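You operate a simulated robot arm through the tools that you are given. There is no shell and no other tool. Be economical: measure what you need, move in short steps, check, and stop when the job is done.

Carry out the task below with a simulated two-armed robot. There is one attempt and no reset: what you move stays moved.

Task
Take the peg cup labelled "29" from the service bench top and put it on top of the grey coil on the service bench top. Then take the jar on the service bench top and put it away on the packing table top. Then open the buckles drawer, take the buckle on the top of the grading bench and put it away inside and shut the drawer again. Then take the old block from the right end of the crate table and put it on the free end of the press bench. Then stack the small carton labelled "57" from the long bench top on top of the small carton marked "25". Then open the tall drawer, fetch the new seal from the long bench top and set it inside, then shut the drawer. The order counts. Set down upright: jar.

Only the result counts: the job must be done as asked and must still hold three seconds after the hand-in. Knocking over, shifting, dropping, spilling or breaking anything else fails it. A push-on lid holds only when it is set on centred and level and pressed home; a screw cap is set on level and turned clockwise until tight.

Robot
Two 7-joint arms with fingered hands on one trunk, on a base that drives. Base frame: it is fixed to the floor where the robot stands at the start and does not move with it; the origin is under the middle of the robot, x ahead of it, y to its left, z up; the surface under the hand at the start is at about z = 840. Readings come in mm, degrees, newtons and seconds.
The left shoulder is at the start at [81, 241, 1492], the right one opposite. With the tool pointing down near the work surface each hand reaches from about 300 to 960 mm from the robot's upright axis, wherever it stands, measured 20 degrees to its own side. Places, roughly: buckle (6x5x2 cm) [-3100, -400, 900]; buckles drawer [-13000, -5400, 600]; coil [1000, 750, 750]; dr small [-13000, -5500, 600]; free end of the press bench [-3900, -2700, 800]; jar [1000, 1000, 1000]; new seal [1000, -2500, 1000]; old block (6x6x6 cm) [-1500, -2900, 700]; packing table top [-12600, -5500, 800]; peg cup [500, 0, 750]; small carton [1000, -2500, 1000]; tall drawer [600, -2500, 700]; wb tall [700, -2500, 600]. Payload 4.9 kg a hand.
The TCP of each hand is the grasp point between the finger pads, 32 mm short of the fingertips. In the tool frame z runs along the fingers and y along their closing line. The gripper opens to 200 mm. The gripper's body begins 89 mm behind the TCP. The gripper is a hand of 4 fingers: y runs from the thumb to the fingers, the wrist lies at [0, 0, -267] in the tool frame, and closing takes about 1.5 s.
Orientation is that of the tool frame in the base frame, as a unit quaternion [w, x, y, z]. With the fingers straight down and closing along the base's y, the tool's x points along the base's -x, its y along +y and its z along -z.

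Tools
- The arms move only by the tool drive_tool. It takes "left_steps", "right_steps" or both (then of equal length, played together; a hand with none holds still); each is a list of rows, each a list of 3 entries, a list of its own where there are three numbers: the shift along the tool's x, y, z in units of 50 mm (1.0 is 50 mm), then the turn, a rotation vector about the tool's x, y, z in units of 8 degrees (1.0 is 8 degrees), then the finger opening in mm, from 0 to 200. In form: [[[dx, dy, dz], [rx, ry, rz], fingers], ...]. A call has 1 to 10 rows; each row shifts and turns the commanded pose from where the row before left it, along the tool's axes as they then stand. A call with a number of a shift or a turn outside -1 to 1 is refused whole. Rows are played at 5 a second. More than 50 mm and 8.6 degrees between two rows, or a gripper value outside its range, and nothing of the call is played. Where a pose cannot be reached the arm comes as near as it can. A force on the tool above 40 N (or 10 N above the force at the start of the call, whichever is more), or a blocked arm, ends the call early, and 0.2 s more pass. The fingers move at their own pace (about 72 mm/s each) and stop on an object; they squeeze with about 33 N. The grip force told is the motor's: it shows also when the fingers shut on nothing. Time passes only in rows, and 0.2 s behind the last, so rows that do not move let the fingers close. The reply holds the time, the measured pose of the TCP, the force on the tool along the base axes, the opening and the grip force, in the units named above and with some noise, with the torque about the TCP (base axes, N m) and any sound that the robot's microphone picked up.
- Cameras (640 x 400 px; columns grow to the right, rows downward): "scene" is now at [90.5, 42.9, 1640.2]; the picture's right is [0.57, -0.82, -0.00], its down [-0.66, -0.46, -0.59] and it looks along [0.49, 0.34, -0.80] (base axes); focal length 291 px, centre (320, 200). "left" rides on the left gripper at [-69, -69, -116] in its tool frame; the picture's right is [0.71, -0.71, 0.00], its down [0.54, 0.54, -0.64] and it looks along [0.45, 0.45, 0.77] (tool axes); focal length 226 px, centre (320, 200). "right" rides on the right gripper at [69, -69, -116] in its tool frame; the picture's right is [0.71, 0.71, 0.00], its down [-0.54, 0.54, -0.64] and it looks along [-0.45, 0.45, 0.77] (tool axes); focal length 226 px, centre (320, 200). There is no depth. A picture from a camera that has moved, and an enlarged one, comes with that camera's place and axes in the base frame and with its lens.
- get_image(camera): a new picture of that camera. The clock stands still meanwhile.
- move_column(by): slides the trunk up (or, below 0, down) by that many mm; the arms and the scene camera ride with it, the base frame stays. It gives what a move gives, with no picture.
- roll_base(legs): drives the robot by 1 to 6 legs, each [ahead, left, turn to the left] in mm, mm and degrees, along the robot's own axes; the way and the turn of a leg run together, so that a leg with both is an arc; at most 1500 mm and 180 degrees a leg. The arms and the cameras ride along, it lands a little off, and it stops where it bumps. It gives what a move gives.
- grasp_type(shape, hand): the hand has 4 fingers and takes this shape, open, in about a second: jaw (thumb against the fingers, like two jaws); tri (thumb and two fingers); tip (a fingertip pinch); poke (one finger out to press); point (the index stretched); flat (the hand flat); cup (the hand cupped); fist (a fist). The gripper value then closes the fingers along that shape, each until it touches; the sizes above hold for jaw. It gives what a move gives, with no picture.
- head_to(pan, tilt): turns the head with the scene camera to pan (to the left, within 86 degrees either way) and tilt (down, from -29 to 69), counted from straight ahead of the robot. It gives what a move gives.
- close_up(camera, box): a new picture of the part [left, top, right, bottom] of that camera's present view, enlarged. The clock stands still meanwhile.
- sign_off(): hands the job in; it is judged then, once.

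Work in short steps. Places have to be worked out from the pictures, the camera data and where the tool is seen: move nearer, look again, correct. Check each grasp and each placing, and mend what went wrong. You have 483 turns and 246 pictures in all, those below and enlarged ones among them. Open the grippers and draw the arms clear of the work before you hand the job in, unless the task says otherwise; then end with one line.

The tools are called as a command line: name --argument value ..., lists and objects as JSON in quotes. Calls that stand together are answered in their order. drive_tool: Moves the arms, as the interface text tells. Its arguments: {"type":"object","properties":{"left_steps":{"type":"array"},"right_steps":{"type":"array"}},"required":[]} The other tools are called the same way: move_column (by) slides the trunk up or down; grasp_type (shape, hand) gives the hand a shape; roll_base (legs) drives the base; head_to (pan, tilt) turns the head that bears the scene camera; get_image (camera) takes a picture; close_up (camera, box) takes an enlarged picture of a part of a camera's view; sign_off () hands the job in.

At the start:

```text
t: 0.0
left_ee_pos: [545.0, 601.8, 1162.2]
left_tcp_rot: [0.0, 0.0, 1.0, 0.0]
left_force: [-0.2, 0.5, 0.1]
left_wrist_torque: [-0.04, -0.04, 0.0]
left_finger_gap: 199.7
left_grasp_force: 0.0
left_shape: jaw
right_ee_pos: [644.8, 44.1, 1105.9]
right_tcp_rot: [-0.001, 0.0, 1.0, 0.0]
right_force: [0.5, -0.1, -0.5]
right_wrist_torque: [-0.01, 0.02, 0.02]
right_finger_gap: 200.1
right_grasp_force: 0.1
right_shape: jaw
trunk travel left (down, up): [-400.0, 440.0]
robot x, y, heading: [-1.8, 0.9, -0.1]
head pan, tilt: [34.8, 53.6]
```

scene: 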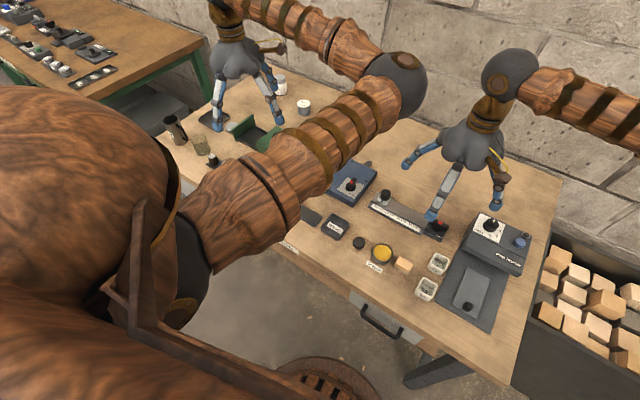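
right: 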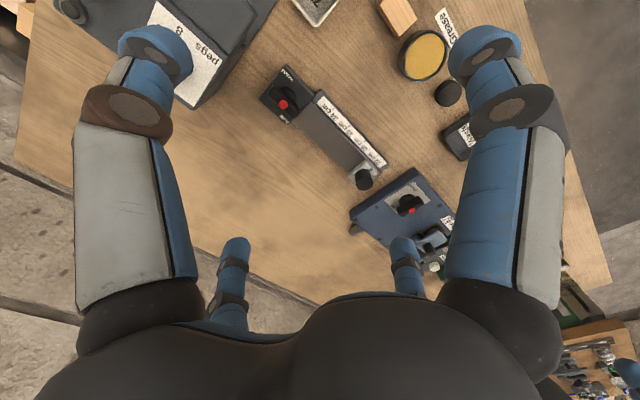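
left: 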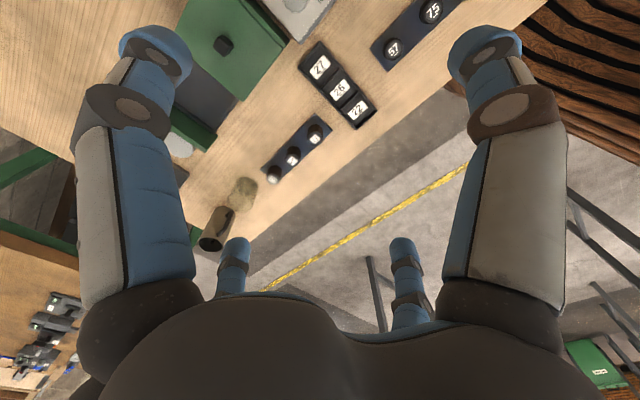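

I start by getting an enlarged look at the service bench from the scene camera.

close_up --camera "scene" --box '[320, 150, 560, 300]'

close_up --camera "scene" --box '[140, 60, 380, 210]'

close_up --camera "left" --box '[160, 0, 480, 200]'

```text
2.67 times, centred on (440, 225) of scene
camera zoom: at [90.5, 42.9, 1640.2], right [0.57, -0.82, 0.0], down [-0.66, -0.46, -0.59], along [0.49, 0.34, -0.8], focal length 776 px, centre (0, 133)
```

zoom: 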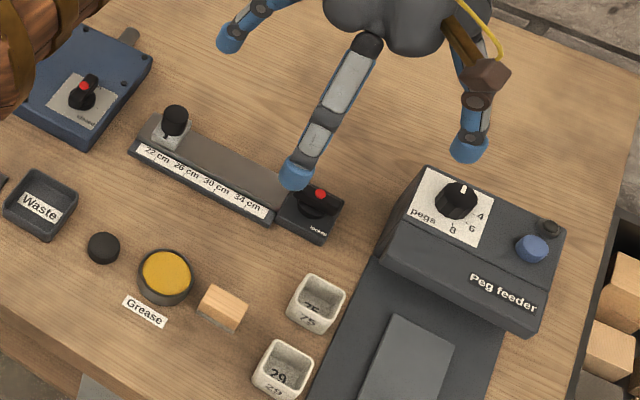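

```text
2.67 times, centred on (260, 135) of scene
camera zoom: at [90.5, 42.9, 1640.2], right [0.57, -0.82, 0.0], down [-0.66, -0.46, -0.59], along [0.49, 0.34, -0.8], focal length 776 px, centre (480, 373)
```

zoom: 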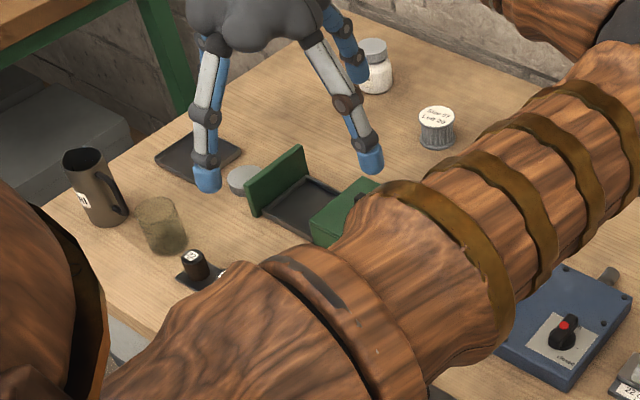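

```text
2.00 times, centred on (320, 100) of left
camera zoom: at [614.2, 534.0, 1279.8], right [-0.71, -0.71, 0.0], down [-0.54, 0.54, 0.64], along [-0.45, 0.45, -0.77], focal length 452 px, centre (320, 400)
```

zoom: 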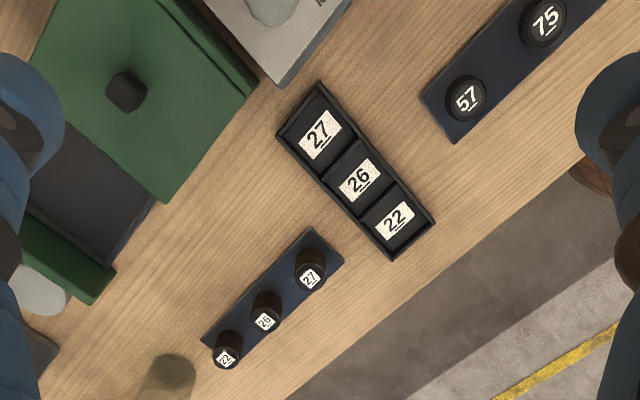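

Candidate coil (ribbed cylinder with label, ~[955,728]) and jar (white-lidded, ~[980,880]). I zoom in on these and on the grey disc.

close_up --camera "scene" --box '[210, 60, 330, 135]'

head_to --pan 60 --tilt 35

get_image --camera "scene"

```text
5.33 times, centred on (270, 98) of scene
camera zoom: at [90.5, 42.9, 1640.2], right [0.57, -0.82, 0.0], down [-0.66, -0.46, -0.59], along [0.49, 0.34, -0.8], focal length 1552 px, centre (587, 747)
```

zoom: 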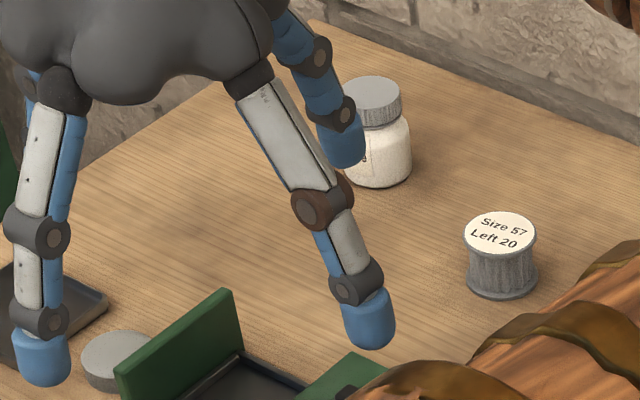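

```text
t: 0.9
left_ee_pos: [545.2, 602.1, 1163.3]
left_tcp_rot: [-0.001, 0.0, 1.0, 0.0]
left_force: [-0.6, -0.8, 0.4]
left_wrist_torque: [0.01, 0.02, 0.03]
left_finger_gap: 199.9
left_grasp_force: 0.0
left_shape: jaw
right_ee_pos: [643.3, 43.7, 1106.4]
right_tcp_rot: [0.0, 0.0, 1.0, 0.0]
right_force: [0.1, 0.1, 0.0]
right_wrist_torque: [0.01, 0.02, 0.02]
right_finger_gap: 199.9
right_grasp_force: 0.0
right_shape: jaw
trunk travel left (down, up): [-400.0, 440.0]
robot x, y, heading: [0.0, -2.1, -0.0]
head pan, tilt: [60.0, 35.0]
```

```text
238 pictures are left
camera scene: at [74.2, 77.1, 1666.5], right [0.87, -0.5, 0.0], down [-0.29, -0.5, -0.82], along [0.41, 0.71, -0.57], focal length 291 px, centre (320, 200)
```

scene: 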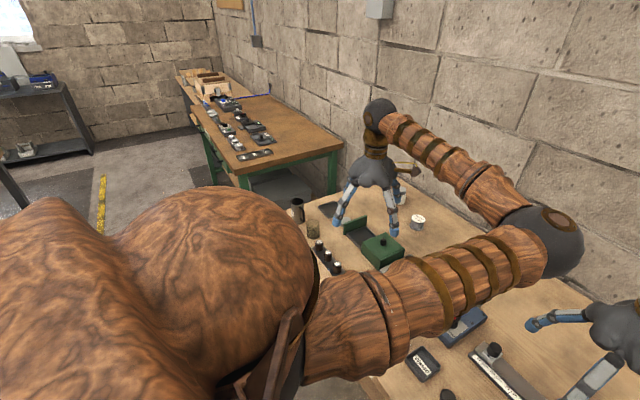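

The spool "Size 57/Left 20" is the coil; jar has grey lid. Cup "29" is at about [487,-35]. I move the right hand above it with fingers partly closed and look through its camera.

drive_tool --right_steps '[[[0.8, -0.4, 0], [0, 0, 0], 100], [[0.8, -0.4, 0], [0, 0, 0], 100], [[0.8, -0.4, 0], [0, 0, 0], 100], [[0.74, -0.38, 0], [0, 0, 0], 100], [[0, 0, 0], [0, 0, 0], 100]]'

get_image --camera "right"

head_to --pan 0 --tilt 60

get_image --camera "scene"

```text
t: 2.1
left_ee_pos: [545.8, 603.2, 1163.3]
left_tcp_rot: [-0.001, 0.0, 1.0, 0.0]
left_force: [0.2, 0.0, 0.1]
left_wrist_torque: [-0.04, 0.0, -0.01]
left_finger_gap: 199.8
left_grasp_force: 0.1
left_shape: jaw
right_ee_pos: [487.3, -35.4, 1105.3]
right_tcp_rot: [0.0, 0.001, 1.0, -0.001]
right_force: [0.0, 0.0, 1.2]
right_wrist_torque: [-0.01, 0.01, 0.0]
right_finger_gap: 100.3
right_grasp_force: 0.1
right_shape: jaw
trunk travel left (down, up): [-400.0, 440.0]
robot x, y, heading: [-1.3, -0.3, -0.2]
head pan, tilt: [60.0, 35.0]
```

```text
237 pictures are left
camera right: at [418.3, -104.4, 1221.6], right [-0.71, 0.71, 0.0], down [0.54, 0.54, 0.64], along [0.46, 0.45, -0.77], focal length 226 px, centre (320, 200)
```

right: 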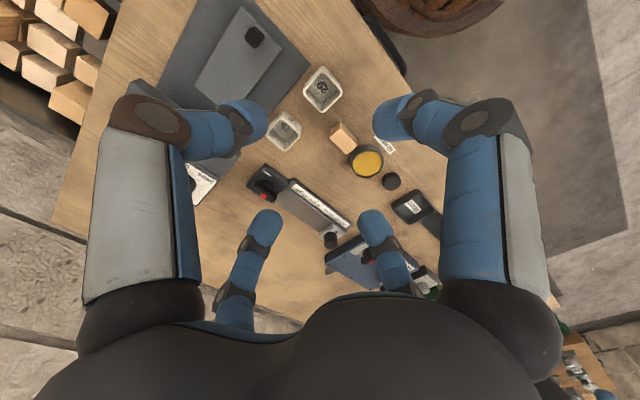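

```text
t: 3.4
left_ee_pos: [546.0, 601.7, 1163.7]
left_tcp_rot: [0.0, 0.001, 1.0, 0.0]
left_force: [0.1, -0.1, -1.2]
left_wrist_torque: [0.02, 0.0, 0.01]
left_finger_gap: 199.9
left_grasp_force: 0.1
left_shape: jaw
right_ee_pos: [486.6, -34.7, 1105.7]
right_tcp_rot: [0.0, -0.001, 1.0, 0.0]
right_force: [0.0, -0.8, 0.9]
right_wrist_torque: [-0.01, -0.02, 0.0]
right_finger_gap: 100.2
right_grasp_force: 0.1
right_shape: jaw
trunk travel left (down, up): [-400.0, 440.0]
robot x, y, heading: [0.3, 1.2, -0.2]
head pan, tilt: [0.0, 60.0]
```

```text
236 pictures are left
camera scene: at [96.8, 1.1, 1632.3], right [0.0, -1.0, 0.0], down [-0.87, 0.0, -0.5], along [0.5, 0.0, -0.87], focal length 291 px, centre (320, 200)
```

scene: 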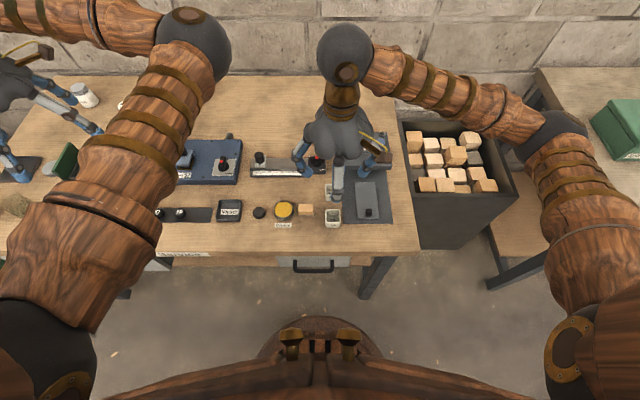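

Four fingers close radially. I zoom on the cups to get the exact centre and orientation.

close_up --camera "right" --box '[240, 40, 400, 140]'

close_up --camera "scene" --box '[240, 150, 400, 250]'

```text
4.00 times, centred on (320, 90) of right
camera zoom: at [418.4, -104.4, 1221.6], right [-0.71, 0.71, 0.0], down [0.54, 0.54, 0.64], along [0.45, 0.45, -0.77], focal length 904 px, centre (320, 640)
```

zoom: 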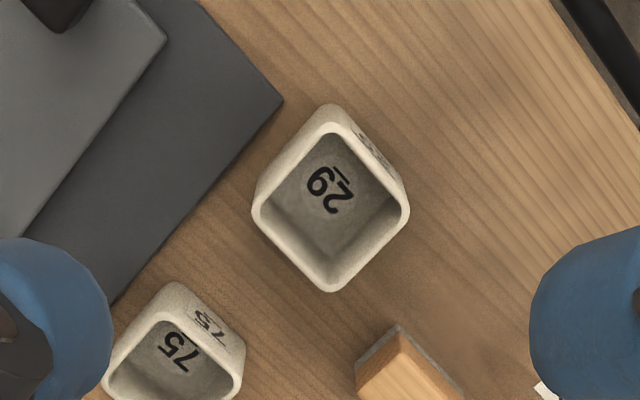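

```text
4.00 times, centred on (320, 200) of scene
camera zoom: at [96.8, 1.1, 1632.3], right [0.0, -1.0, 0.0], down [-0.87, 0.0, -0.5], along [0.5, 0.0, -0.87], focal length 1164 px, centre (320, 200)
```

zoom: 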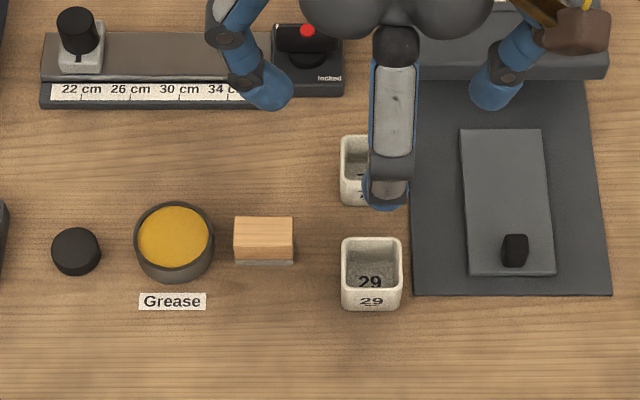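

Cup rim centre ≈ (479,-37), z≈870, aligned to base axes. I centre, set opening to 64 and descend to z≈925, then check.

drive_tool --right_steps '[[[0.16, -0.04, 0.6], [0, 0, 0], 64], [[0, 0, 1], [0, 0, 0], 64], [[0, 0, 1], [0, 0, 0], 64], [[0, 0, 1], [0, 0, 0], 64], [[0, 0, 0], [0, 0, 0], 64]]'

get_image --camera "right"

close_up --camera "scene" --box '[240, 150, 400, 250]'

```text
t: 4.6
left_ee_pos: [545.3, 603.1, 1163.0]
left_tcp_rot: [0.0, 0.0, 1.0, 0.0]
left_force: [-0.2, -1.0, 0.2]
left_wrist_torque: [0.03, -0.02, 0.01]
left_finger_gap: 199.7
left_grasp_force: 0.0
left_shape: jaw
right_ee_pos: [478.6, -37.8, 925.8]
right_tcp_rot: [0.0, 0.0, 1.0, 0.0]
right_force: [-0.2, 0.1, 0.0]
right_wrist_torque: [0.0, -0.01, 0.03]
right_finger_gap: 64.2
right_grasp_force: 0.1
right_shape: jaw
trunk travel left (down, up): [-400.0, 440.0]
robot x, y, heading: [-1.0, 0.5, -0.1]
head pan, tilt: [0.0, 60.0]
```

```text
233 pictures are left
camera right: at [409.4, -107.1, 1041.7], right [-0.71, 0.71, 0.0], down [0.54, 0.54, 0.64], along [0.45, 0.45, -0.77], focal length 226 px, centre (320, 200)
```

right: 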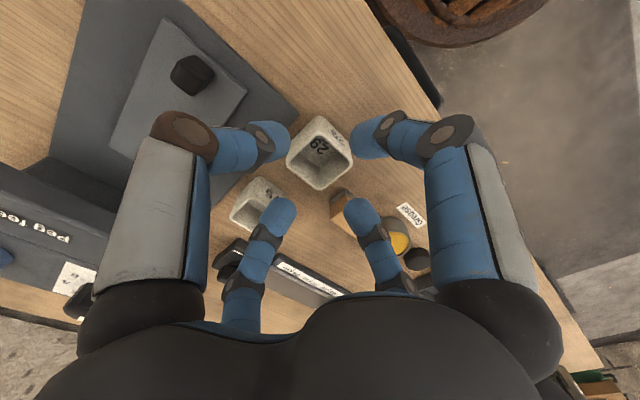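

```text
4.00 times, centred on (320, 200) of scene
camera zoom: at [96.7, 1.0, 1632.3], right [0.0, -1.0, 0.0], down [-0.87, 0.0, -0.5], along [0.5, 0.0, -0.87], focal length 1164 px, centre (320, 200)
```

zoom: 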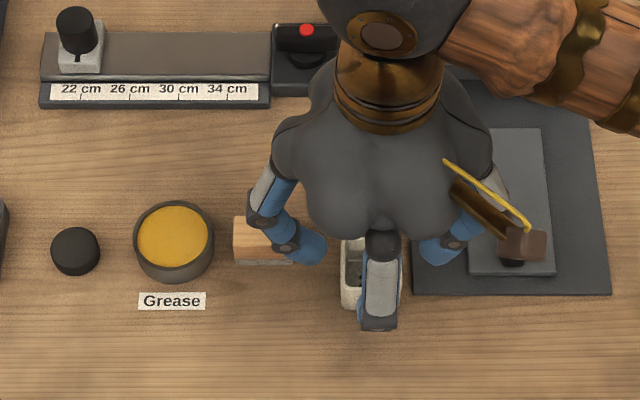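

Carton to the left is close (edge at y≈20), so I narrow the opening to 54 and go down 20 mm, checking clearance.

drive_tool --right_steps '[[[0, 0, 0], [0, 0, 0], 54], [[0, 0, 0.4], [0, 0, 0], 54], [[0, 0, 0], [0, 0, 0], 54]]'

close_up --camera "right" --box '[240, 100, 400, 200]'

close_up --camera "scene" --box '[280, 180, 376, 240]'

```text
t: 5.4
left_ee_pos: [545.2, 602.9, 1162.8]
left_tcp_rot: [0.001, 0.0, 1.0, 0.0]
left_force: [0.4, 0.1, -0.7]
left_wrist_torque: [0.03, 0.0, 0.0]
left_finger_gap: 199.9
left_grasp_force: 0.0
left_shape: jaw
right_ee_pos: [478.0, -38.2, 906.8]
right_tcp_rot: [0.001, 0.0, 1.0, 0.0]
right_force: [0.5, -0.4, 0.5]
right_wrist_torque: [-0.02, -0.01, 0.01]
right_finger_gap: 54.5
right_grasp_force: 0.1
right_shape: jaw
trunk travel left (down, up): [-400.0, 440.0]
robot x, y, heading: [1.6, 1.1, -0.3]
head pan, tilt: [0.0, 60.0]
```

```text
4.00 times, centred on (320, 150) of right
camera zoom: at [409.5, -106.9, 1022.5], right [-0.71, 0.71, 0.0], down [0.54, 0.54, 0.64], along [0.45, 0.45, -0.77], focal length 904 px, centre (320, 400)
```

zoom: 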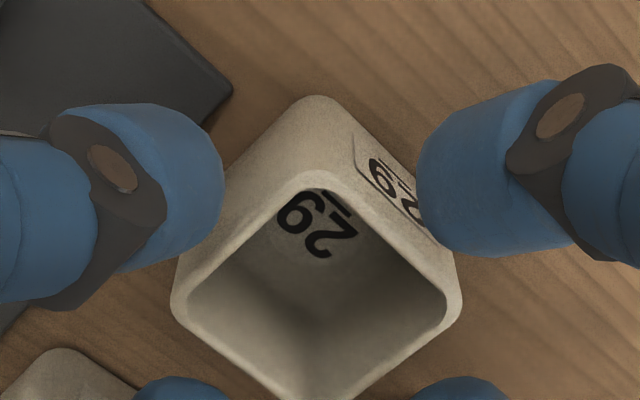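

```text
6.67 times, centred on (328, 210) of scene
camera zoom: at [96.6, 0.9, 1632.3], right [0.0, -1.0, 0.0], down [-0.87, 0.0, -0.5], along [0.5, 0.0, -0.87], focal length 1940 px, centre (267, 133)
```

zoom: 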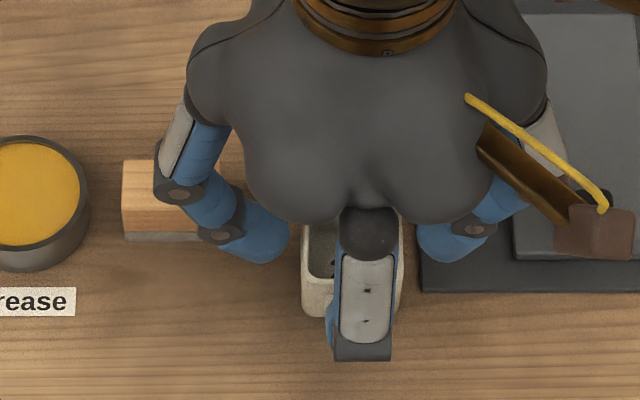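

Centred well, and the carton's front (x≈497) lies beyond the finger. I descend to TCP z≈884 and close.

drive_tool --right_steps '[[[0.02, 0.01, 0.25], [0, 0, 0], 54], [[0, 0, 0.2], [0, 0, 0], 54], [[0, 0, 0], [0, 0, 0], 30], [[0, 0, 0], [0, 0, 0], 30], [[0, 0, 0], [0, 0, 0], 30], [[0, 0, 0], [0, 0, 0], 30], [[0, 0, 0], [0, 0, 0], 30]]'

close_up --camera "right" --box '[240, 100, 400, 200]'

```text
t: 7.0
left_ee_pos: [545.9, 601.5, 1161.9]
left_tcp_rot: [0.0, -0.001, 1.0, 0.0]
left_force: [0.4, 0.0, -0.3]
left_wrist_torque: [-0.01, 0.01, -0.01]
left_finger_gap: 199.9
left_grasp_force: 0.0
left_shape: jaw
right_ee_pos: [477.4, -36.1, 883.2]
right_tcp_rot: [0.0, 0.0, 1.0, 0.001]
right_force: [0.7, 0.9, -0.4]
right_wrist_torque: [0.05, 0.0, -0.03]
right_finger_gap: 39.1
right_grasp_force: 33.4
right_shape: jaw
trunk travel left (down, up): [-400.0, 440.0]
robot x, y, heading: [-0.0, 1.3, -0.0]
head pan, tilt: [0.0, 60.0]
```

```text
4.00 times, centred on (320, 150) of right
camera zoom: at [408.1, -106.6, 1000.2], right [-0.71, 0.71, 0.0], down [0.54, 0.54, 0.64], along [0.45, 0.45, -0.77], focal length 904 px, centre (320, 400)
```

zoom: 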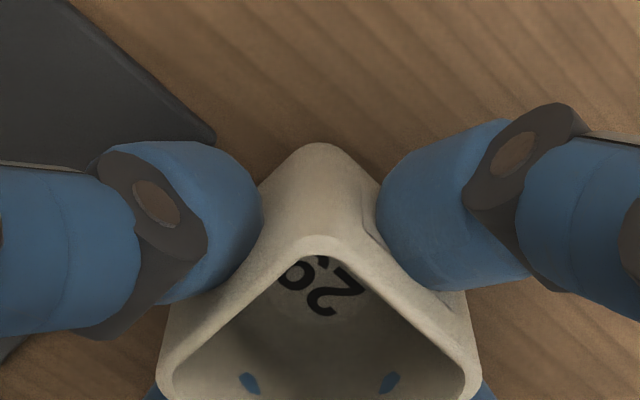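

Gripped at 39 mm with 33 N. I lift up about 180 mm straight.

drive_tool --right_steps '[[[0, 0, -0.4], [0, 0, 0], 30], [[0, 0, -0.8], [0, 0, 0], 30], [[0, 0, -0.8], [0, 0, 0], 30], [[0, 0, -0.8], [0, 0, 0], 30], [[0, 0, -0.8], [0, 0, 0], 30], [[0, 0, 0], [0, 0, 0], 30]]'

close_up --camera "right" --box '[200, 75, 440, 225]'

```text
t: 8.4
left_ee_pos: [545.5, 602.3, 1162.2]
left_tcp_rot: [-0.001, 0.0, 1.0, 0.0]
left_force: [-0.2, -0.6, 0.8]
left_wrist_torque: [0.01, 0.02, -0.02]
left_finger_gap: 199.9
left_grasp_force: 0.0
left_shape: jaw
right_ee_pos: [479.1, -36.5, 1063.5]
right_tcp_rot: [0.0, 0.0, 1.0, 0.0]
right_force: [0.5, -0.2, -1.8]
right_wrist_torque: [0.01, 0.02, -0.01]
right_finger_gap: 39.5
right_grasp_force: 32.9
right_shape: jaw
trunk travel left (down, up): [-400.0, 440.0]
robot x, y, heading: [-2.0, -3.6, -0.1]
head pan, tilt: [0.0, 60.0]
```

```text
2.67 times, centred on (320, 150) of right
camera zoom: at [409.2, -105.7, 1179.9], right [-0.71, 0.71, 0.0], down [0.54, 0.54, 0.64], along [0.45, 0.45, -0.77], focal length 603 px, centre (320, 333)
```

zoom: 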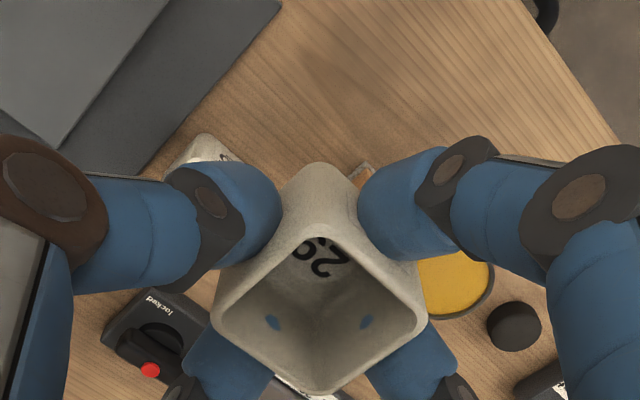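

Cup is held. I drive left 870 mm, keeping the hand above everything, then check before nudging ahead.

roll_base --legs '[[0, 870, 0]]'

head_to --pan 0 --tilt 45

get_image --camera "scene"

```text
t: 13.0
left_ee_pos: [552.0, 1471.0, 1163.5]
left_tcp_rot: [-0.001, 0.004, 1.0, 0.0]
left_force: [1.0, -0.4, 1.0]
left_wrist_torque: [-0.03, 0.04, -0.01]
left_finger_gap: 200.1
left_grasp_force: 0.1
left_shape: jaw
right_ee_pos: [481.7, 834.5, 1063.6]
right_tcp_rot: [0.0, 0.003, 1.0, 0.0]
right_force: [0.2, 1.0, -0.1]
right_wrist_torque: [0.0, 0.02, -0.05]
right_finger_gap: 39.2
right_grasp_force: 33.3
right_shape: jaw
trunk travel left (down, up): [-400.0, 440.0]
robot x, y, heading: [3.0, 874.2, -0.3]
head pan, tilt: [0.0, 60.0]
```

```text
t: 13.8
left_ee_pos: [550.9, 1472.7, 1162.8]
left_tcp_rot: [0.001, 0.003, 1.0, 0.0]
left_force: [0.7, -0.4, 0.0]
left_wrist_torque: [0.0, -0.02, -0.03]
left_finger_gap: 199.7
left_grasp_force: 0.1
left_shape: jaw
right_ee_pos: [480.8, 835.8, 1063.3]
right_tcp_rot: [0.0, 0.003, 1.0, 0.0]
right_force: [-0.9, -0.6, 0.5]
right_wrist_torque: [0.01, 0.0, 0.0]
right_finger_gap: 39.2
right_grasp_force: 32.5
right_shape: jaw
trunk travel left (down, up): [-400.0, 440.0]
robot x, y, heading: [7.7, 871.8, -0.6]
head pan, tilt: [0.0, 45.0]
```

```text
227 pictures are left
camera scene: at [113.8, 874.6, 1651.7], right [-0.01, -1.0, 0.0], down [-0.71, 0.0, -0.71], along [0.71, 0.0, -0.71], focal length 291 px, centre (320, 200)
```

scene: 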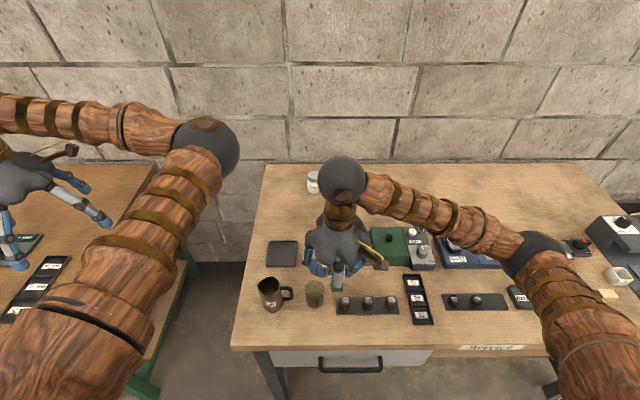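

Bench clear. I nudge ahead 60 mm, then extend the right hand toward the coil at height, stopping short at about (880,690) to see it with the right camera.

roll_base --legs '[[60, 0, 0.5]]'

drive_tool --right_steps '[[[-0.9, -0.4, 0], [0, 0, 0], 30], [[-0.9, -0.4, 0], [0, 0, 0], 30], [[-0.9, -0.4, 0], [0, 0, 0], 30], [[-0.9, -0.4, 0], [0, 0, 0], 30], [[-0.9, -0.4, 0], [0, 0, 0], 30], [[-0.9, -0.4, 0], [0, 0, 0], 30], [[-0.9, -0.4, 0], [0, 0, 0], 30], [[0, 0, 0], [0, 0, 0], 30]]'

get_image --camera "right"

get_image --camera "scene"

```text
t: 14.8
left_ee_pos: [599.5, 1477.6, 1166.1]
left_tcp_rot: [0.002, 0.0, 1.0, 0.001]
left_force: [-1.3, 0.4, 0.0]
left_wrist_torque: [0.01, -0.07, 0.0]
left_finger_gap: 200.3
left_grasp_force: 0.1
left_shape: jaw
right_ee_pos: [534.0, 839.1, 1064.9]
right_tcp_rot: [0.002, -0.001, 1.0, 0.0]
right_force: [-1.6, -0.3, -0.2]
right_wrist_torque: [0.02, -0.09, 0.01]
right_finger_gap: 39.2
right_grasp_force: 32.6
right_shape: jaw
trunk travel left (down, up): [-400.0, 440.0]
robot x, y, heading: [63.3, 877.1, 0.3]
head pan, tilt: [0.0, 45.0]
```

```text
t: 16.6
left_ee_pos: [604.8, 1476.9, 1163.9]
left_tcp_rot: [0.001, -0.001, 1.0, -0.001]
left_force: [-0.9, 0.3, -0.5]
left_wrist_torque: [0.01, 0.01, 0.0]
left_finger_gap: 199.8
left_grasp_force: 0.1
left_shape: jaw
right_ee_pos: [854.3, 701.0, 1063.5]
right_tcp_rot: [0.0, -0.001, 1.0, 0.001]
right_force: [-0.3, 0.3, -0.4]
right_wrist_torque: [0.02, -0.01, -0.03]
right_finger_gap: 39.2
right_grasp_force: 33.1
right_shape: jaw
trunk travel left (down, up): [-400.0, 440.0]
robot x, y, heading: [62.6, 874.2, -0.1]
head pan, tilt: [0.0, 45.0]
```

```text
226 pictures are left
camera right: at [785.4, 630.7, 1179.9], right [-0.71, 0.71, 0.0], down [0.54, 0.54, 0.64], along [0.45, 0.46, -0.77], focal length 226 px, centre (320, 200)
```

right: 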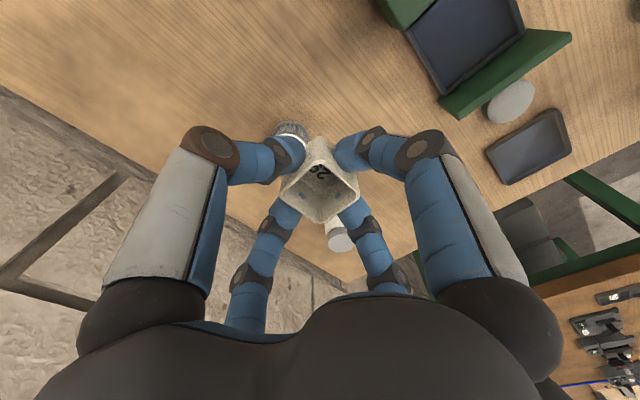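

```text
225 pictures are left
camera scene: at [171.6, 875.2, 1651.8], right [0.0, -1.0, 0.0], down [-0.71, 0.0, -0.71], along [0.71, 0.0, -0.71], focal length 291 px, centre (320, 200)
```

scene: 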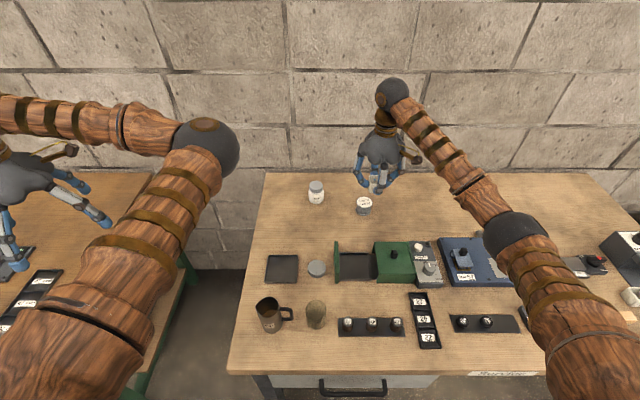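

The scene camera now sees the coil and jar clear. I zoom in for measuring.

close_up --camera "scene" --box '[290, 150, 418, 230]'

```text
5.00 times, centred on (354, 190) of scene
camera zoom: at [171.6, 875.2, 1651.8], right [0.0, -1.0, 0.0], down [-0.71, 0.0, -0.71], along [0.71, 0.0, -0.71], focal length 1455 px, centre (150, 250)
```

zoom: 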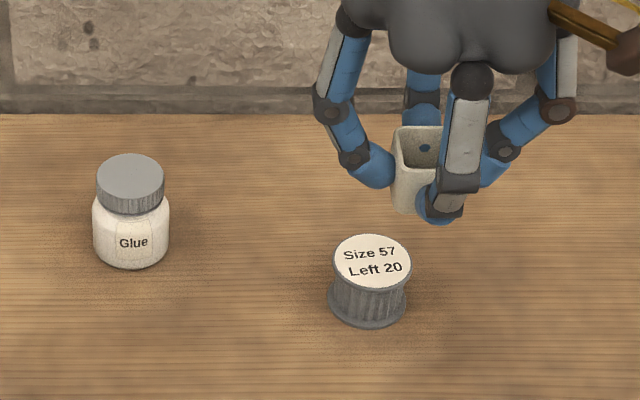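

Coil centre ≈ (932,710), top ≈ 879. I move the cup above it and down to TCP z≈960 and compare.

drive_tool --right_steps '[[[-0.8, 0.09, 0], [0, 0, 0], 30], [[-0.76, 0.09, 0], [0, 0, 0], 30], [[0, 0, 0.7], [0, 0, 0], 30], [[0, 0, 0.7], [0, 0, 0], 30], [[0, 0, 0.66], [0, 0, 0], 30], [[0, 0, 0], [0, 0, 0], 30]]'

close_up --camera "scene" --box '[322, 170, 402, 220]'

close_up --camera "right" --box '[200, 75, 440, 225]'

```text
t: 17.9
left_ee_pos: [604.9, 1476.3, 1163.2]
left_tcp_rot: [0.0, -0.001, 1.0, -0.002]
left_force: [0.4, 0.1, 0.7]
left_wrist_torque: [0.03, -0.06, 0.03]
left_finger_gap: 200.1
left_grasp_force: 0.1
left_shape: jaw
right_ee_pos: [932.3, 708.1, 961.0]
right_tcp_rot: [0.001, -0.001, 1.0, 0.0]
right_force: [0.1, -0.3, -0.2]
right_wrist_torque: [0.02, -0.02, 0.03]
right_finger_gap: 39.1
right_grasp_force: 33.0
right_shape: jaw
trunk travel left (down, up): [-400.0, 440.0]
robot x, y, heading: [61.2, 875.2, 0.3]
head pan, tilt: [0.0, 45.0]
```

```text
8.00 times, centred on (362, 195) of scene
camera zoom: at [171.8, 874.8, 1651.8], right [0.0, -1.0, 0.0], down [-0.71, 0.0, -0.71], along [0.71, 0.0, -0.71], focal length 2328 px, centre (-16, 240)
```

zoom: 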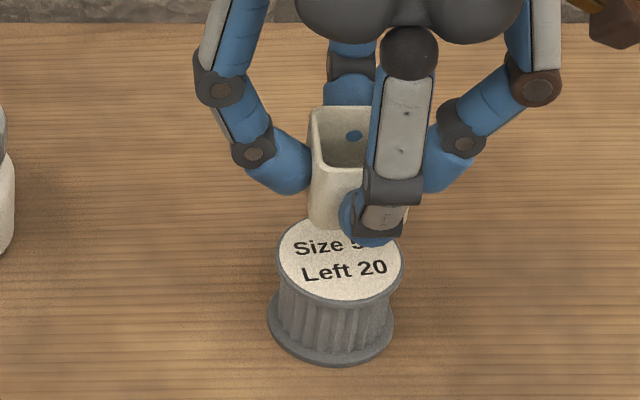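

```text
2.67 times, centred on (320, 150) of right
camera zoom: at [863.1, 638.1, 1076.8], right [-0.71, 0.71, 0.0], down [0.54, 0.54, 0.64], along [0.45, 0.46, -0.77], focal length 603 px, centre (320, 333)
```

zoom: 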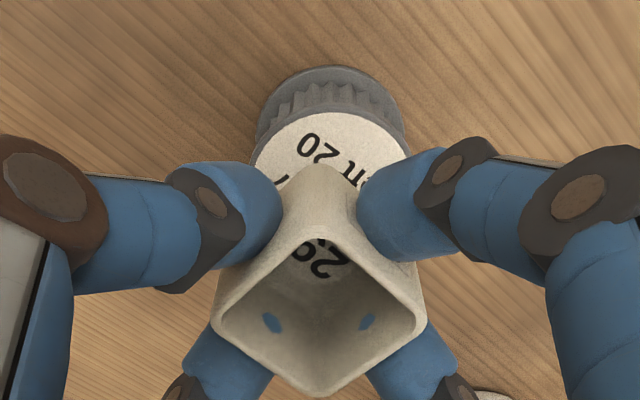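

Alignment looks good to within 2 mm. I lower to z≈930 and check.

drive_tool --right_steps '[[[0, 0.03, 0.4], [0, 0, 0], 30], [[0, 0, 0.22], [0, 0, 0], 30], [[0, 0, 0], [0, 0, 0], 30]]'

close_up --camera "scene" --box '[322, 170, 402, 220]'

```text
t: 18.8
left_ee_pos: [605.4, 1478.0, 1163.8]
left_tcp_rot: [0.001, -0.001, 1.0, 0.0]
left_force: [0.5, 0.5, 0.0]
left_wrist_torque: [-0.03, -0.02, -0.03]
left_finger_gap: 200.0
left_grasp_force: 0.1
left_shape: jaw
right_ee_pos: [932.0, 710.5, 929.1]
right_tcp_rot: [0.0, -0.001, 1.0, 0.0]
right_force: [0.5, 0.6, -1.0]
right_wrist_torque: [0.02, 0.0, 0.02]
right_finger_gap: 39.0
right_grasp_force: 33.0
right_shape: jaw
trunk travel left (down, up): [-400.0, 440.0]
robot x, y, heading: [60.1, 874.0, 0.1]
head pan, tilt: [0.0, 45.0]
```

```text
8.00 times, centred on (362, 195) of scene
camera zoom: at [172.3, 875.4, 1651.7], right [0.0, -1.0, 0.0], down [-0.71, 0.0, -0.71], along [0.71, 0.0, -0.71], focal length 2328 px, centre (-16, 240)
```

zoom: 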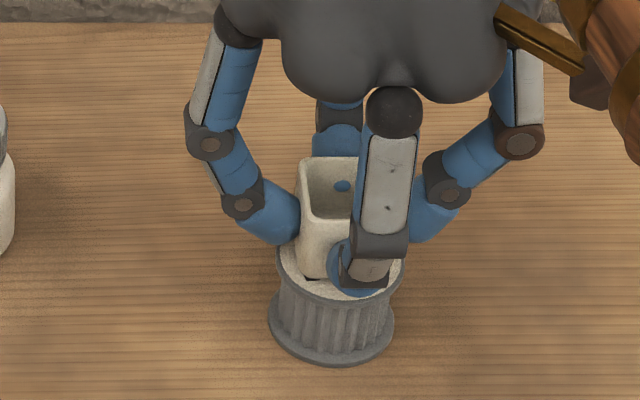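

Nearly touching. I creep down by 2 mm rows watching force.

drive_tool --right_steps '[[[0, 0, 0.04], [0, 0, 0], 30], [[0, 0, 0.04], [0, 0, 0], 30], [[0, 0, 0.02], [0, 0, 0], 30], [[0, 0, 0], [0, 0, 0], 30]]'

```text
t: 19.8
left_ee_pos: [603.6, 1476.1, 1162.0]
left_tcp_rot: [0.0, 0.0, 1.0, 0.0]
left_force: [0.0, -0.2, 0.3]
left_wrist_torque: [0.0, 0.0, -0.02]
left_finger_gap: 200.0
left_grasp_force: 0.1
left_shape: jaw
right_ee_pos: [932.5, 710.6, 925.4]
right_tcp_rot: [0.001, -0.001, 1.0, 0.0]
right_force: [1.6, -0.8, 10.7]
right_wrist_torque: [-0.06, -0.03, 0.01]
right_finger_gap: 39.1
right_grasp_force: 32.6
right_shape: jaw
trunk travel left (down, up): [-400.0, 440.0]
robot x, y, heading: [63.0, 874.4, 0.4]
head pan, tilt: [0.0, 45.0]
```

Contact (10.7 N up). I ease 1 mm, open to 60, and lift.

drive_tool --right_steps '[[[0, 0, -0.02], [0, 0, 0], 34], [[0, 0, 0], [0, 0, 0], 45], [[0, 0, 0], [0, 0, 0], 60], [[0, 0, 0], [0, 0, 0], 60], [[0, 0, 0], [0, 0, 0], 60]]'

close_up --camera "scene" --box '[322, 170, 402, 220]'

```text
t: 20.9
left_ee_pos: [604.1, 1477.3, 1162.9]
left_tcp_rot: [0.0, 0.0, 1.0, 0.0]
left_force: [0.5, -0.6, -0.1]
left_wrist_torque: [-0.01, -0.01, -0.04]
left_finger_gap: 199.9
left_grasp_force: 0.0
left_shape: jaw
right_ee_pos: [932.4, 711.1, 924.9]
right_tcp_rot: [0.0, -0.001, 1.0, 0.0]
right_force: [-0.4, 0.3, -1.2]
right_wrist_torque: [-0.01, 0.0, 0.01]
right_finger_gap: 59.7
right_grasp_force: 0.1
right_shape: jaw
trunk travel left (down, up): [-400.0, 440.0]
robot x, y, heading: [59.5, 871.0, 0.2]
head pan, tilt: [0.0, 45.0]
```

```text
8.00 times, centred on (362, 195) of scene
camera zoom: at [172.4, 875.4, 1651.7], right [0.0, -1.0, 0.0], down [-0.71, 0.0, -0.71], along [0.71, 0.0, -0.71], focal length 2328 px, centre (-16, 240)
```

zoom: 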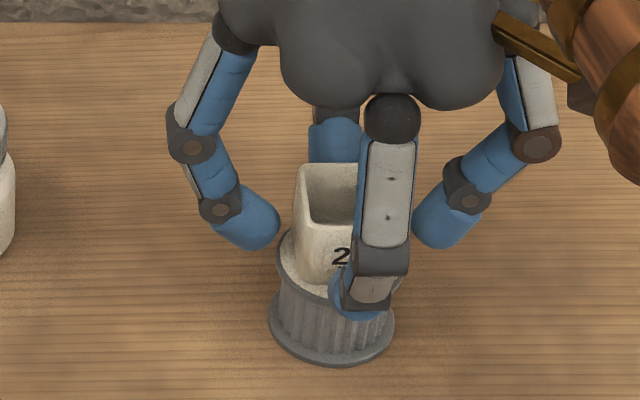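

Released cleanly. I lift straight up and then view.

drive_tool --right_steps '[[[0, 0, -0.5], [0, 0, 0], 70], [[0, 0, -0.8], [0, 0, 0], 70], [[0, 0, -0.8], [0, 0, 0], 70], [[0, 0, -0.8], [0, 0, 0], 70], [[0.6, -0.6, -0.6], [0, 0, 0], 70], [[0, 0, 0], [0, 0, 0], 70]]'

close_up --camera "scene" --box '[290, 150, 418, 230]'

```text
refused: row 5 steps farther than a row can; nothing moved
```

```text
5.00 times, centred on (354, 190) of scene
camera zoom: at [172.4, 875.4, 1651.7], right [0.0, -1.0, 0.0], down [-0.71, 0.0, -0.71], along [0.71, 0.0, -0.71], focal length 1455 px, centre (150, 250)
```

zoom: 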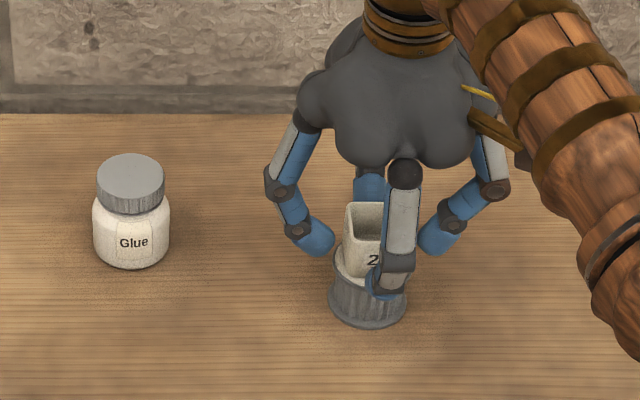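

The row was too long; I retry with shorter rows.

drive_tool --right_steps '[[[0, 0, -0.5], [0, 0, 0], 70], [[0, 0, -0.8], [0, 0, 0], 70], [[0, 0, -0.8], [0, 0, 0], 70], [[0, 0, -0.8], [0, 0, 0], 70], [[0.5, -0.5, -0.4], [0, 0, 0], 70], [[0, 0, 0], [0, 0, 0], 70]]'

close_up --camera "scene" --box '[290, 150, 418, 230]'

```text
t: 22.4
left_ee_pos: [605.7, 1477.4, 1162.1]
left_tcp_rot: [0.0, -0.001, 1.0, 0.0]
left_force: [0.6, -0.3, 1.1]
left_wrist_torque: [-0.04, 0.02, -0.02]
left_finger_gap: 199.7
left_grasp_force: 0.0
left_shape: jaw
right_ee_pos: [908.6, 686.9, 1089.0]
right_tcp_rot: [-0.001, -0.001, 1.0, 0.001]
right_force: [0.2, -0.3, 0.5]
right_wrist_torque: [-0.02, 0.05, 0.01]
right_finger_gap: 69.6
right_grasp_force: 0.1
right_shape: jaw
trunk travel left (down, up): [-400.0, 440.0]
robot x, y, heading: [61.6, 871.4, 0.1]
head pan, tilt: [0.0, 45.0]
```

```text
5.00 times, centred on (354, 190) of scene
camera zoom: at [172.9, 876.1, 1651.7], right [0.0, -1.0, 0.0], down [-0.71, 0.0, -0.71], along [0.71, 0.0, -0.71], focal length 1455 px, centre (150, 250)
```

zoom: 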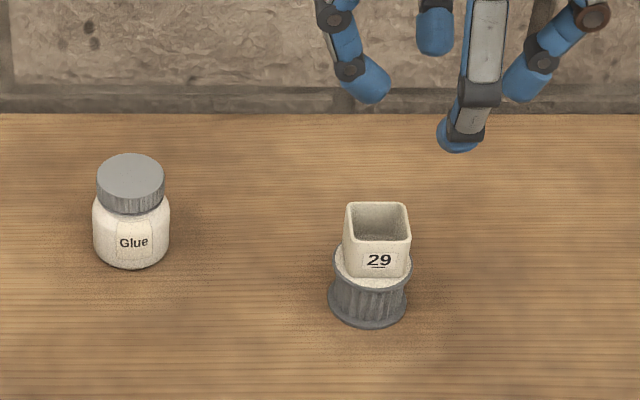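

Cup stands on the coil. Jar ("Glue") ≈ (996,891), body Ø60, lid top ≈ 912. I retract the right hand, then shift the base right 185 and ahead 50 so the left hand can reach the jar.

drive_tool --right_steps '[[[0.9, -0.2, -0.2], [0, 0, 0], 100], [[0.9, -0.2, -0.2], [0, 0, 0], 100], [[0.9, -0.2, -0.2], [0, 0, 0], 100], [[0.9, -0.2, -0.2], [0, 0, 0], 100], [[0.9, -0.2, -0.2], [0, 0, 0], 100], [[0.9, -0.2, -0.2], [0, 0, 0], 100], [[0.9, -0.2, -0.2], [0, 0, 0], 100], [[0, 0, 0], [0, 0, 0], 100]]'

roll_base --legs '[[0, -185, 0], [50, 0, 0]]'

head_to --pan 15 --tilt 45

get_image --camera "scene"

```text
t: 24.1
left_ee_pos: [606.2, 1477.9, 1162.4]
left_tcp_rot: [-0.001, 0.0, 1.0, 0.0]
left_force: [0.2, 1.2, -0.2]
left_wrist_torque: [-0.01, 0.05, -0.02]
left_finger_gap: 200.1
left_grasp_force: 0.0
left_shape: jaw
right_ee_pos: [594.1, 614.9, 1160.2]
right_tcp_rot: [-0.001, -0.001, 1.0, 0.0]
right_force: [0.5, 0.1, -0.6]
right_wrist_torque: [-0.01, 0.02, -0.01]
right_finger_gap: 99.6
right_grasp_force: 0.1
right_shape: jaw
trunk travel left (down, up): [-400.0, 440.0]
robot x, y, heading: [60.5, 872.5, -0.1]
head pan, tilt: [0.0, 45.0]
```

```text
t: 26.2
left_ee_pos: [645.3, 1295.9, 1165.2]
left_tcp_rot: [0.002, -0.002, 1.0, 0.0]
left_force: [-1.9, -0.3, 0.2]
left_wrist_torque: [-0.04, -0.09, 0.0]
left_finger_gap: 199.9
left_grasp_force: 0.1
left_shape: jaw
right_ee_pos: [634.8, 432.6, 1165.4]
right_tcp_rot: [0.003, -0.003, 1.0, -0.001]
right_force: [-1.0, -0.2, 0.1]
right_wrist_torque: [-0.01, -0.12, 0.0]
right_finger_gap: 99.7
right_grasp_force: 0.1
right_shape: jaw
trunk travel left (down, up): [-400.0, 440.0]
robot x, y, heading: [108.4, 690.5, -0.0]
head pan, tilt: [0.0, 45.0]
```

```text
t: 27.0
left_ee_pos: [654.7, 1293.7, 1163.3]
left_tcp_rot: [-0.001, -0.002, 1.0, 0.0]
left_force: [0.4, 0.1, -0.3]
left_wrist_torque: [0.04, 0.01, 0.01]
left_finger_gap: 200.1
left_grasp_force: 0.1
left_shape: jaw
right_ee_pos: [644.0, 430.1, 1160.9]
right_tcp_rot: [0.0, -0.002, 1.0, 0.0]
right_force: [0.8, 0.1, -1.3]
right_wrist_torque: [-0.01, 0.03, 0.01]
right_finger_gap: 99.6
right_grasp_force: 0.1
right_shape: jaw
trunk travel left (down, up): [-400.0, 440.0]
robot x, y, heading: [109.3, 689.7, 0.1]
head pan, tilt: [15.0, 45.0]
```

```text
217 pictures are left
camera scene: at [220.1, 711.6, 1651.5], right [0.26, -0.97, 0.0], down [-0.68, -0.18, -0.71], along [0.68, 0.18, -0.71], focal length 291 px, centre (320, 200)
```

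scene: 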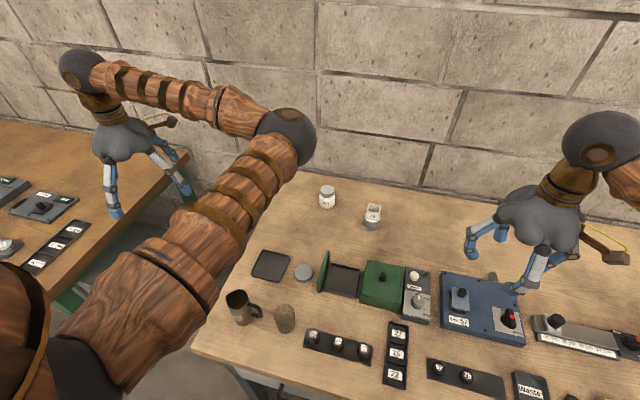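

Path is clear at height. I move the left hand most of the way to the jar, staying high.

drive_tool --left_steps '[[[-0.6, -0.72, 0], [0, 0, 0], 100], [[-0.6, -0.72, 0], [0, 0, 0], 100], [[-0.6, -0.72, 0], [0, 0, 0], 100], [[-0.6, -0.72, 0], [0, 0, 0], 100], [[-0.6, -0.72, 0], [0, 0, 0], 100], [[-0.6, -0.72, 0], [0, 0, 0], 100], [[-0.6, -0.72, 0], [0, 0, 0], 100], [[-0.6, -0.72, 0], [0, 0, 0], 100], [[-0.6, -0.72, 0], [0, 0, 0], 100], [[-0.6, -0.72, 0.3], [0, 0, 0], 100]]'

get_image --camera "left"

close_up --camera "scene" --box '[270, 150, 430, 250]'

```text
t: 29.2
left_ee_pos: [955.0, 934.3, 1146.7]
left_tcp_rot: [-0.001, -0.002, 1.0, 0.001]
left_force: [-0.1, -0.1, -0.2]
left_wrist_torque: [-0.02, 0.01, 0.0]
left_finger_gap: 100.6
left_grasp_force: 0.0
left_shape: jaw
right_ee_pos: [643.3, 430.2, 1160.6]
right_tcp_rot: [-0.001, -0.001, 1.0, 0.0]
right_force: [-0.3, -0.1, 0.2]
right_wrist_torque: [-0.04, 0.01, 0.02]
right_finger_gap: 99.6
right_grasp_force: 0.2
right_shape: jaw
trunk travel left (down, up): [-400.0, 440.0]
robot x, y, heading: [112.5, 687.2, 0.3]
head pan, tilt: [15.0, 45.0]
```

```text
216 pictures are left
camera left: at [1023.4, 866.6, 1264.0], right [-0.7, -0.71, 0.0], down [-0.54, 0.54, 0.64], along [-0.46, 0.45, -0.77], focal length 226 px, centre (320, 200)
```

left: 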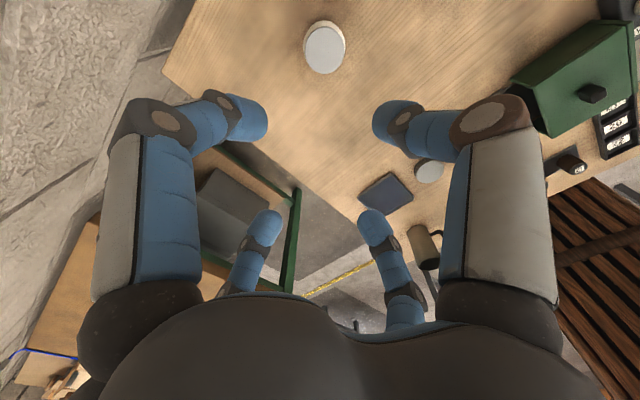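

```text
4.00 times, centred on (350, 200) of scene
camera zoom: at [219.5, 711.0, 1651.6], right [0.26, -0.97, 0.0], down [-0.68, -0.18, -0.71], along [0.68, 0.19, -0.71], focal length 1164 px, centre (200, 200)
```

zoom: 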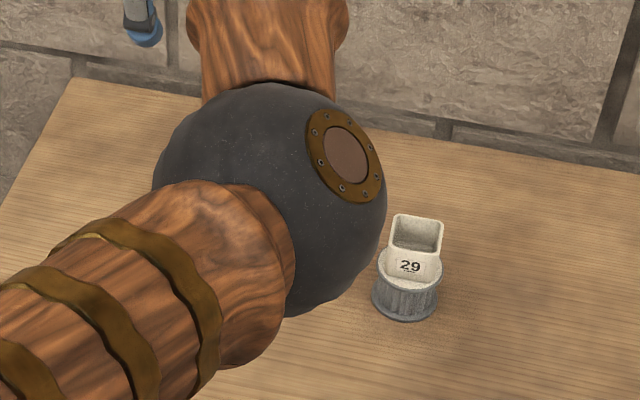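

Left camera puts the lid at ≈(992,889). I move over it and down to z≈985, then check.

drive_tool --left_steps '[[[-0.4, -0.45, 0.3], [0, 0, 0], 100], [[-0.34, -0.44, 0.7], [0, 0, 0], 100], [[0, 0, 0.9], [0, 0, 0], 100], [[0, 0, 0.9], [0, 0, 0], 100], [[0, 0, 0.4], [0, 0, 0], 100], [[0, 0, 0], [0, 0, 0], 100]]'

get_image --camera "left"

get_image --camera "scene"

```text
t: 30.6
left_ee_pos: [991.2, 889.8, 988.7]
left_tcp_rot: [0.0, -0.001, 1.0, -0.001]
left_force: [-0.3, 0.1, 0.2]
left_wrist_torque: [-0.01, 0.03, -0.01]
left_finger_gap: 99.8
left_grasp_force: 0.1
left_shape: jaw
right_ee_pos: [641.7, 431.3, 1161.6]
right_tcp_rot: [0.0, -0.003, 1.0, 0.0]
right_force: [-0.3, -0.3, 0.1]
right_wrist_torque: [-0.03, 0.0, 0.02]
right_finger_gap: 99.5
right_grasp_force: 0.0
right_shape: jaw
trunk travel left (down, up): [-400.0, 440.0]
robot x, y, heading: [110.8, 692.4, 0.2]
head pan, tilt: [15.0, 45.0]
```

```text
214 pictures are left
camera left: at [1059.8, 822.2, 1105.5], right [-0.7, -0.71, 0.0], down [-0.54, 0.54, 0.64], along [-0.46, 0.45, -0.77], focal length 226 px, centre (320, 200)
```

left: 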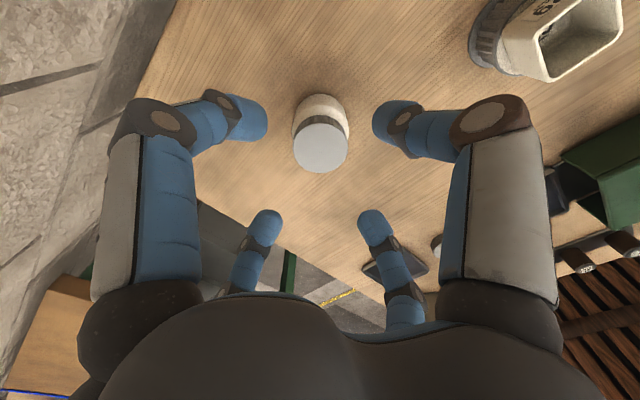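

```text
213 pictures are left
camera scene: at [217.4, 711.7, 1651.8], right [0.26, -0.97, 0.0], down [-0.68, -0.18, -0.71], along [0.68, 0.18, -0.71], focal length 291 px, centre (320, 200)
```

scene: 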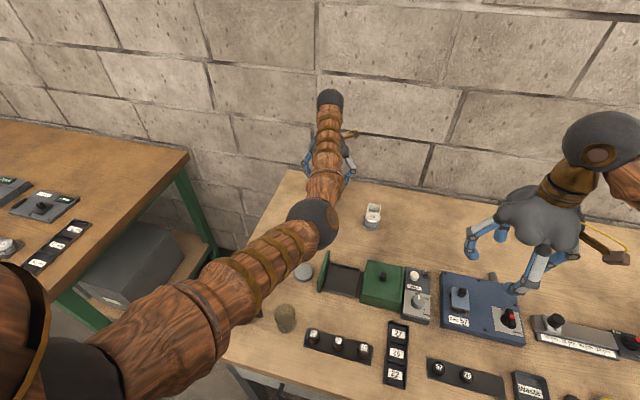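

Well aligned. I descend around the jar body to z≈880 and close.

drive_tool --left_steps '[[[0.01, 0, 0.6], [0, 0, 0], 90], [[0, 0, 0.6], [0, 0, 0], 90], [[0, 0, 0.6], [0, 0, 0], 90], [[0, 0, 0.36], [0, 0, 0], 90], [[0, 0, 0], [0, 0, 0], 45], [[0, 0, 0], [0, 0, 0], 45], [[0, 0, 0], [0, 0, 0], 45], [[0, 0, 0], [0, 0, 0], 45], [[0, 0, 0], [0, 0, 0], 45]]'

get_image --camera "left"

```text
t: 32.6
left_ee_pos: [990.7, 890.9, 881.0]
left_tcp_rot: [0.001, -0.002, 1.0, 0.0]
left_force: [-0.1, -0.1, 0.4]
left_wrist_torque: [-0.01, 0.03, 0.02]
left_finger_gap: 53.3
left_grasp_force: 33.0
left_shape: jaw
right_ee_pos: [643.5, 430.5, 1160.8]
right_tcp_rot: [0.0, -0.002, 1.0, 0.0]
right_force: [0.3, -0.3, -0.5]
right_wrist_torque: [0.02, -0.04, 0.0]
right_finger_gap: 99.8
right_grasp_force: 0.0
right_shape: jaw
trunk travel left (down, up): [-400.0, 440.0]
robot x, y, heading: [109.9, 693.7, -0.1]
head pan, tilt: [15.0, 45.0]
```

```text
212 pictures are left
camera left: at [1060.0, 822.9, 997.0], right [-0.7, -0.71, 0.0], down [-0.54, 0.54, 0.64], along [-0.46, 0.45, -0.77], focal length 226 px, centre (320, 200)
```

left: 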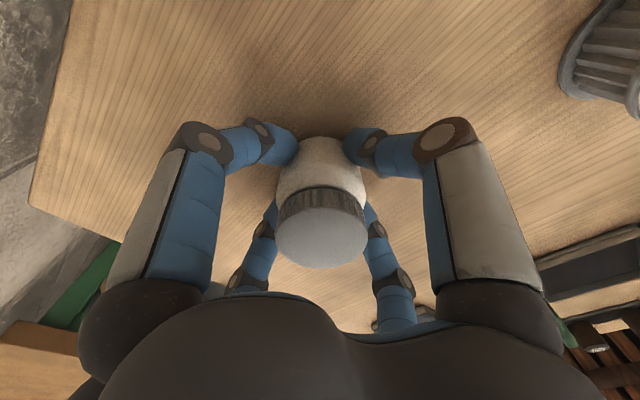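

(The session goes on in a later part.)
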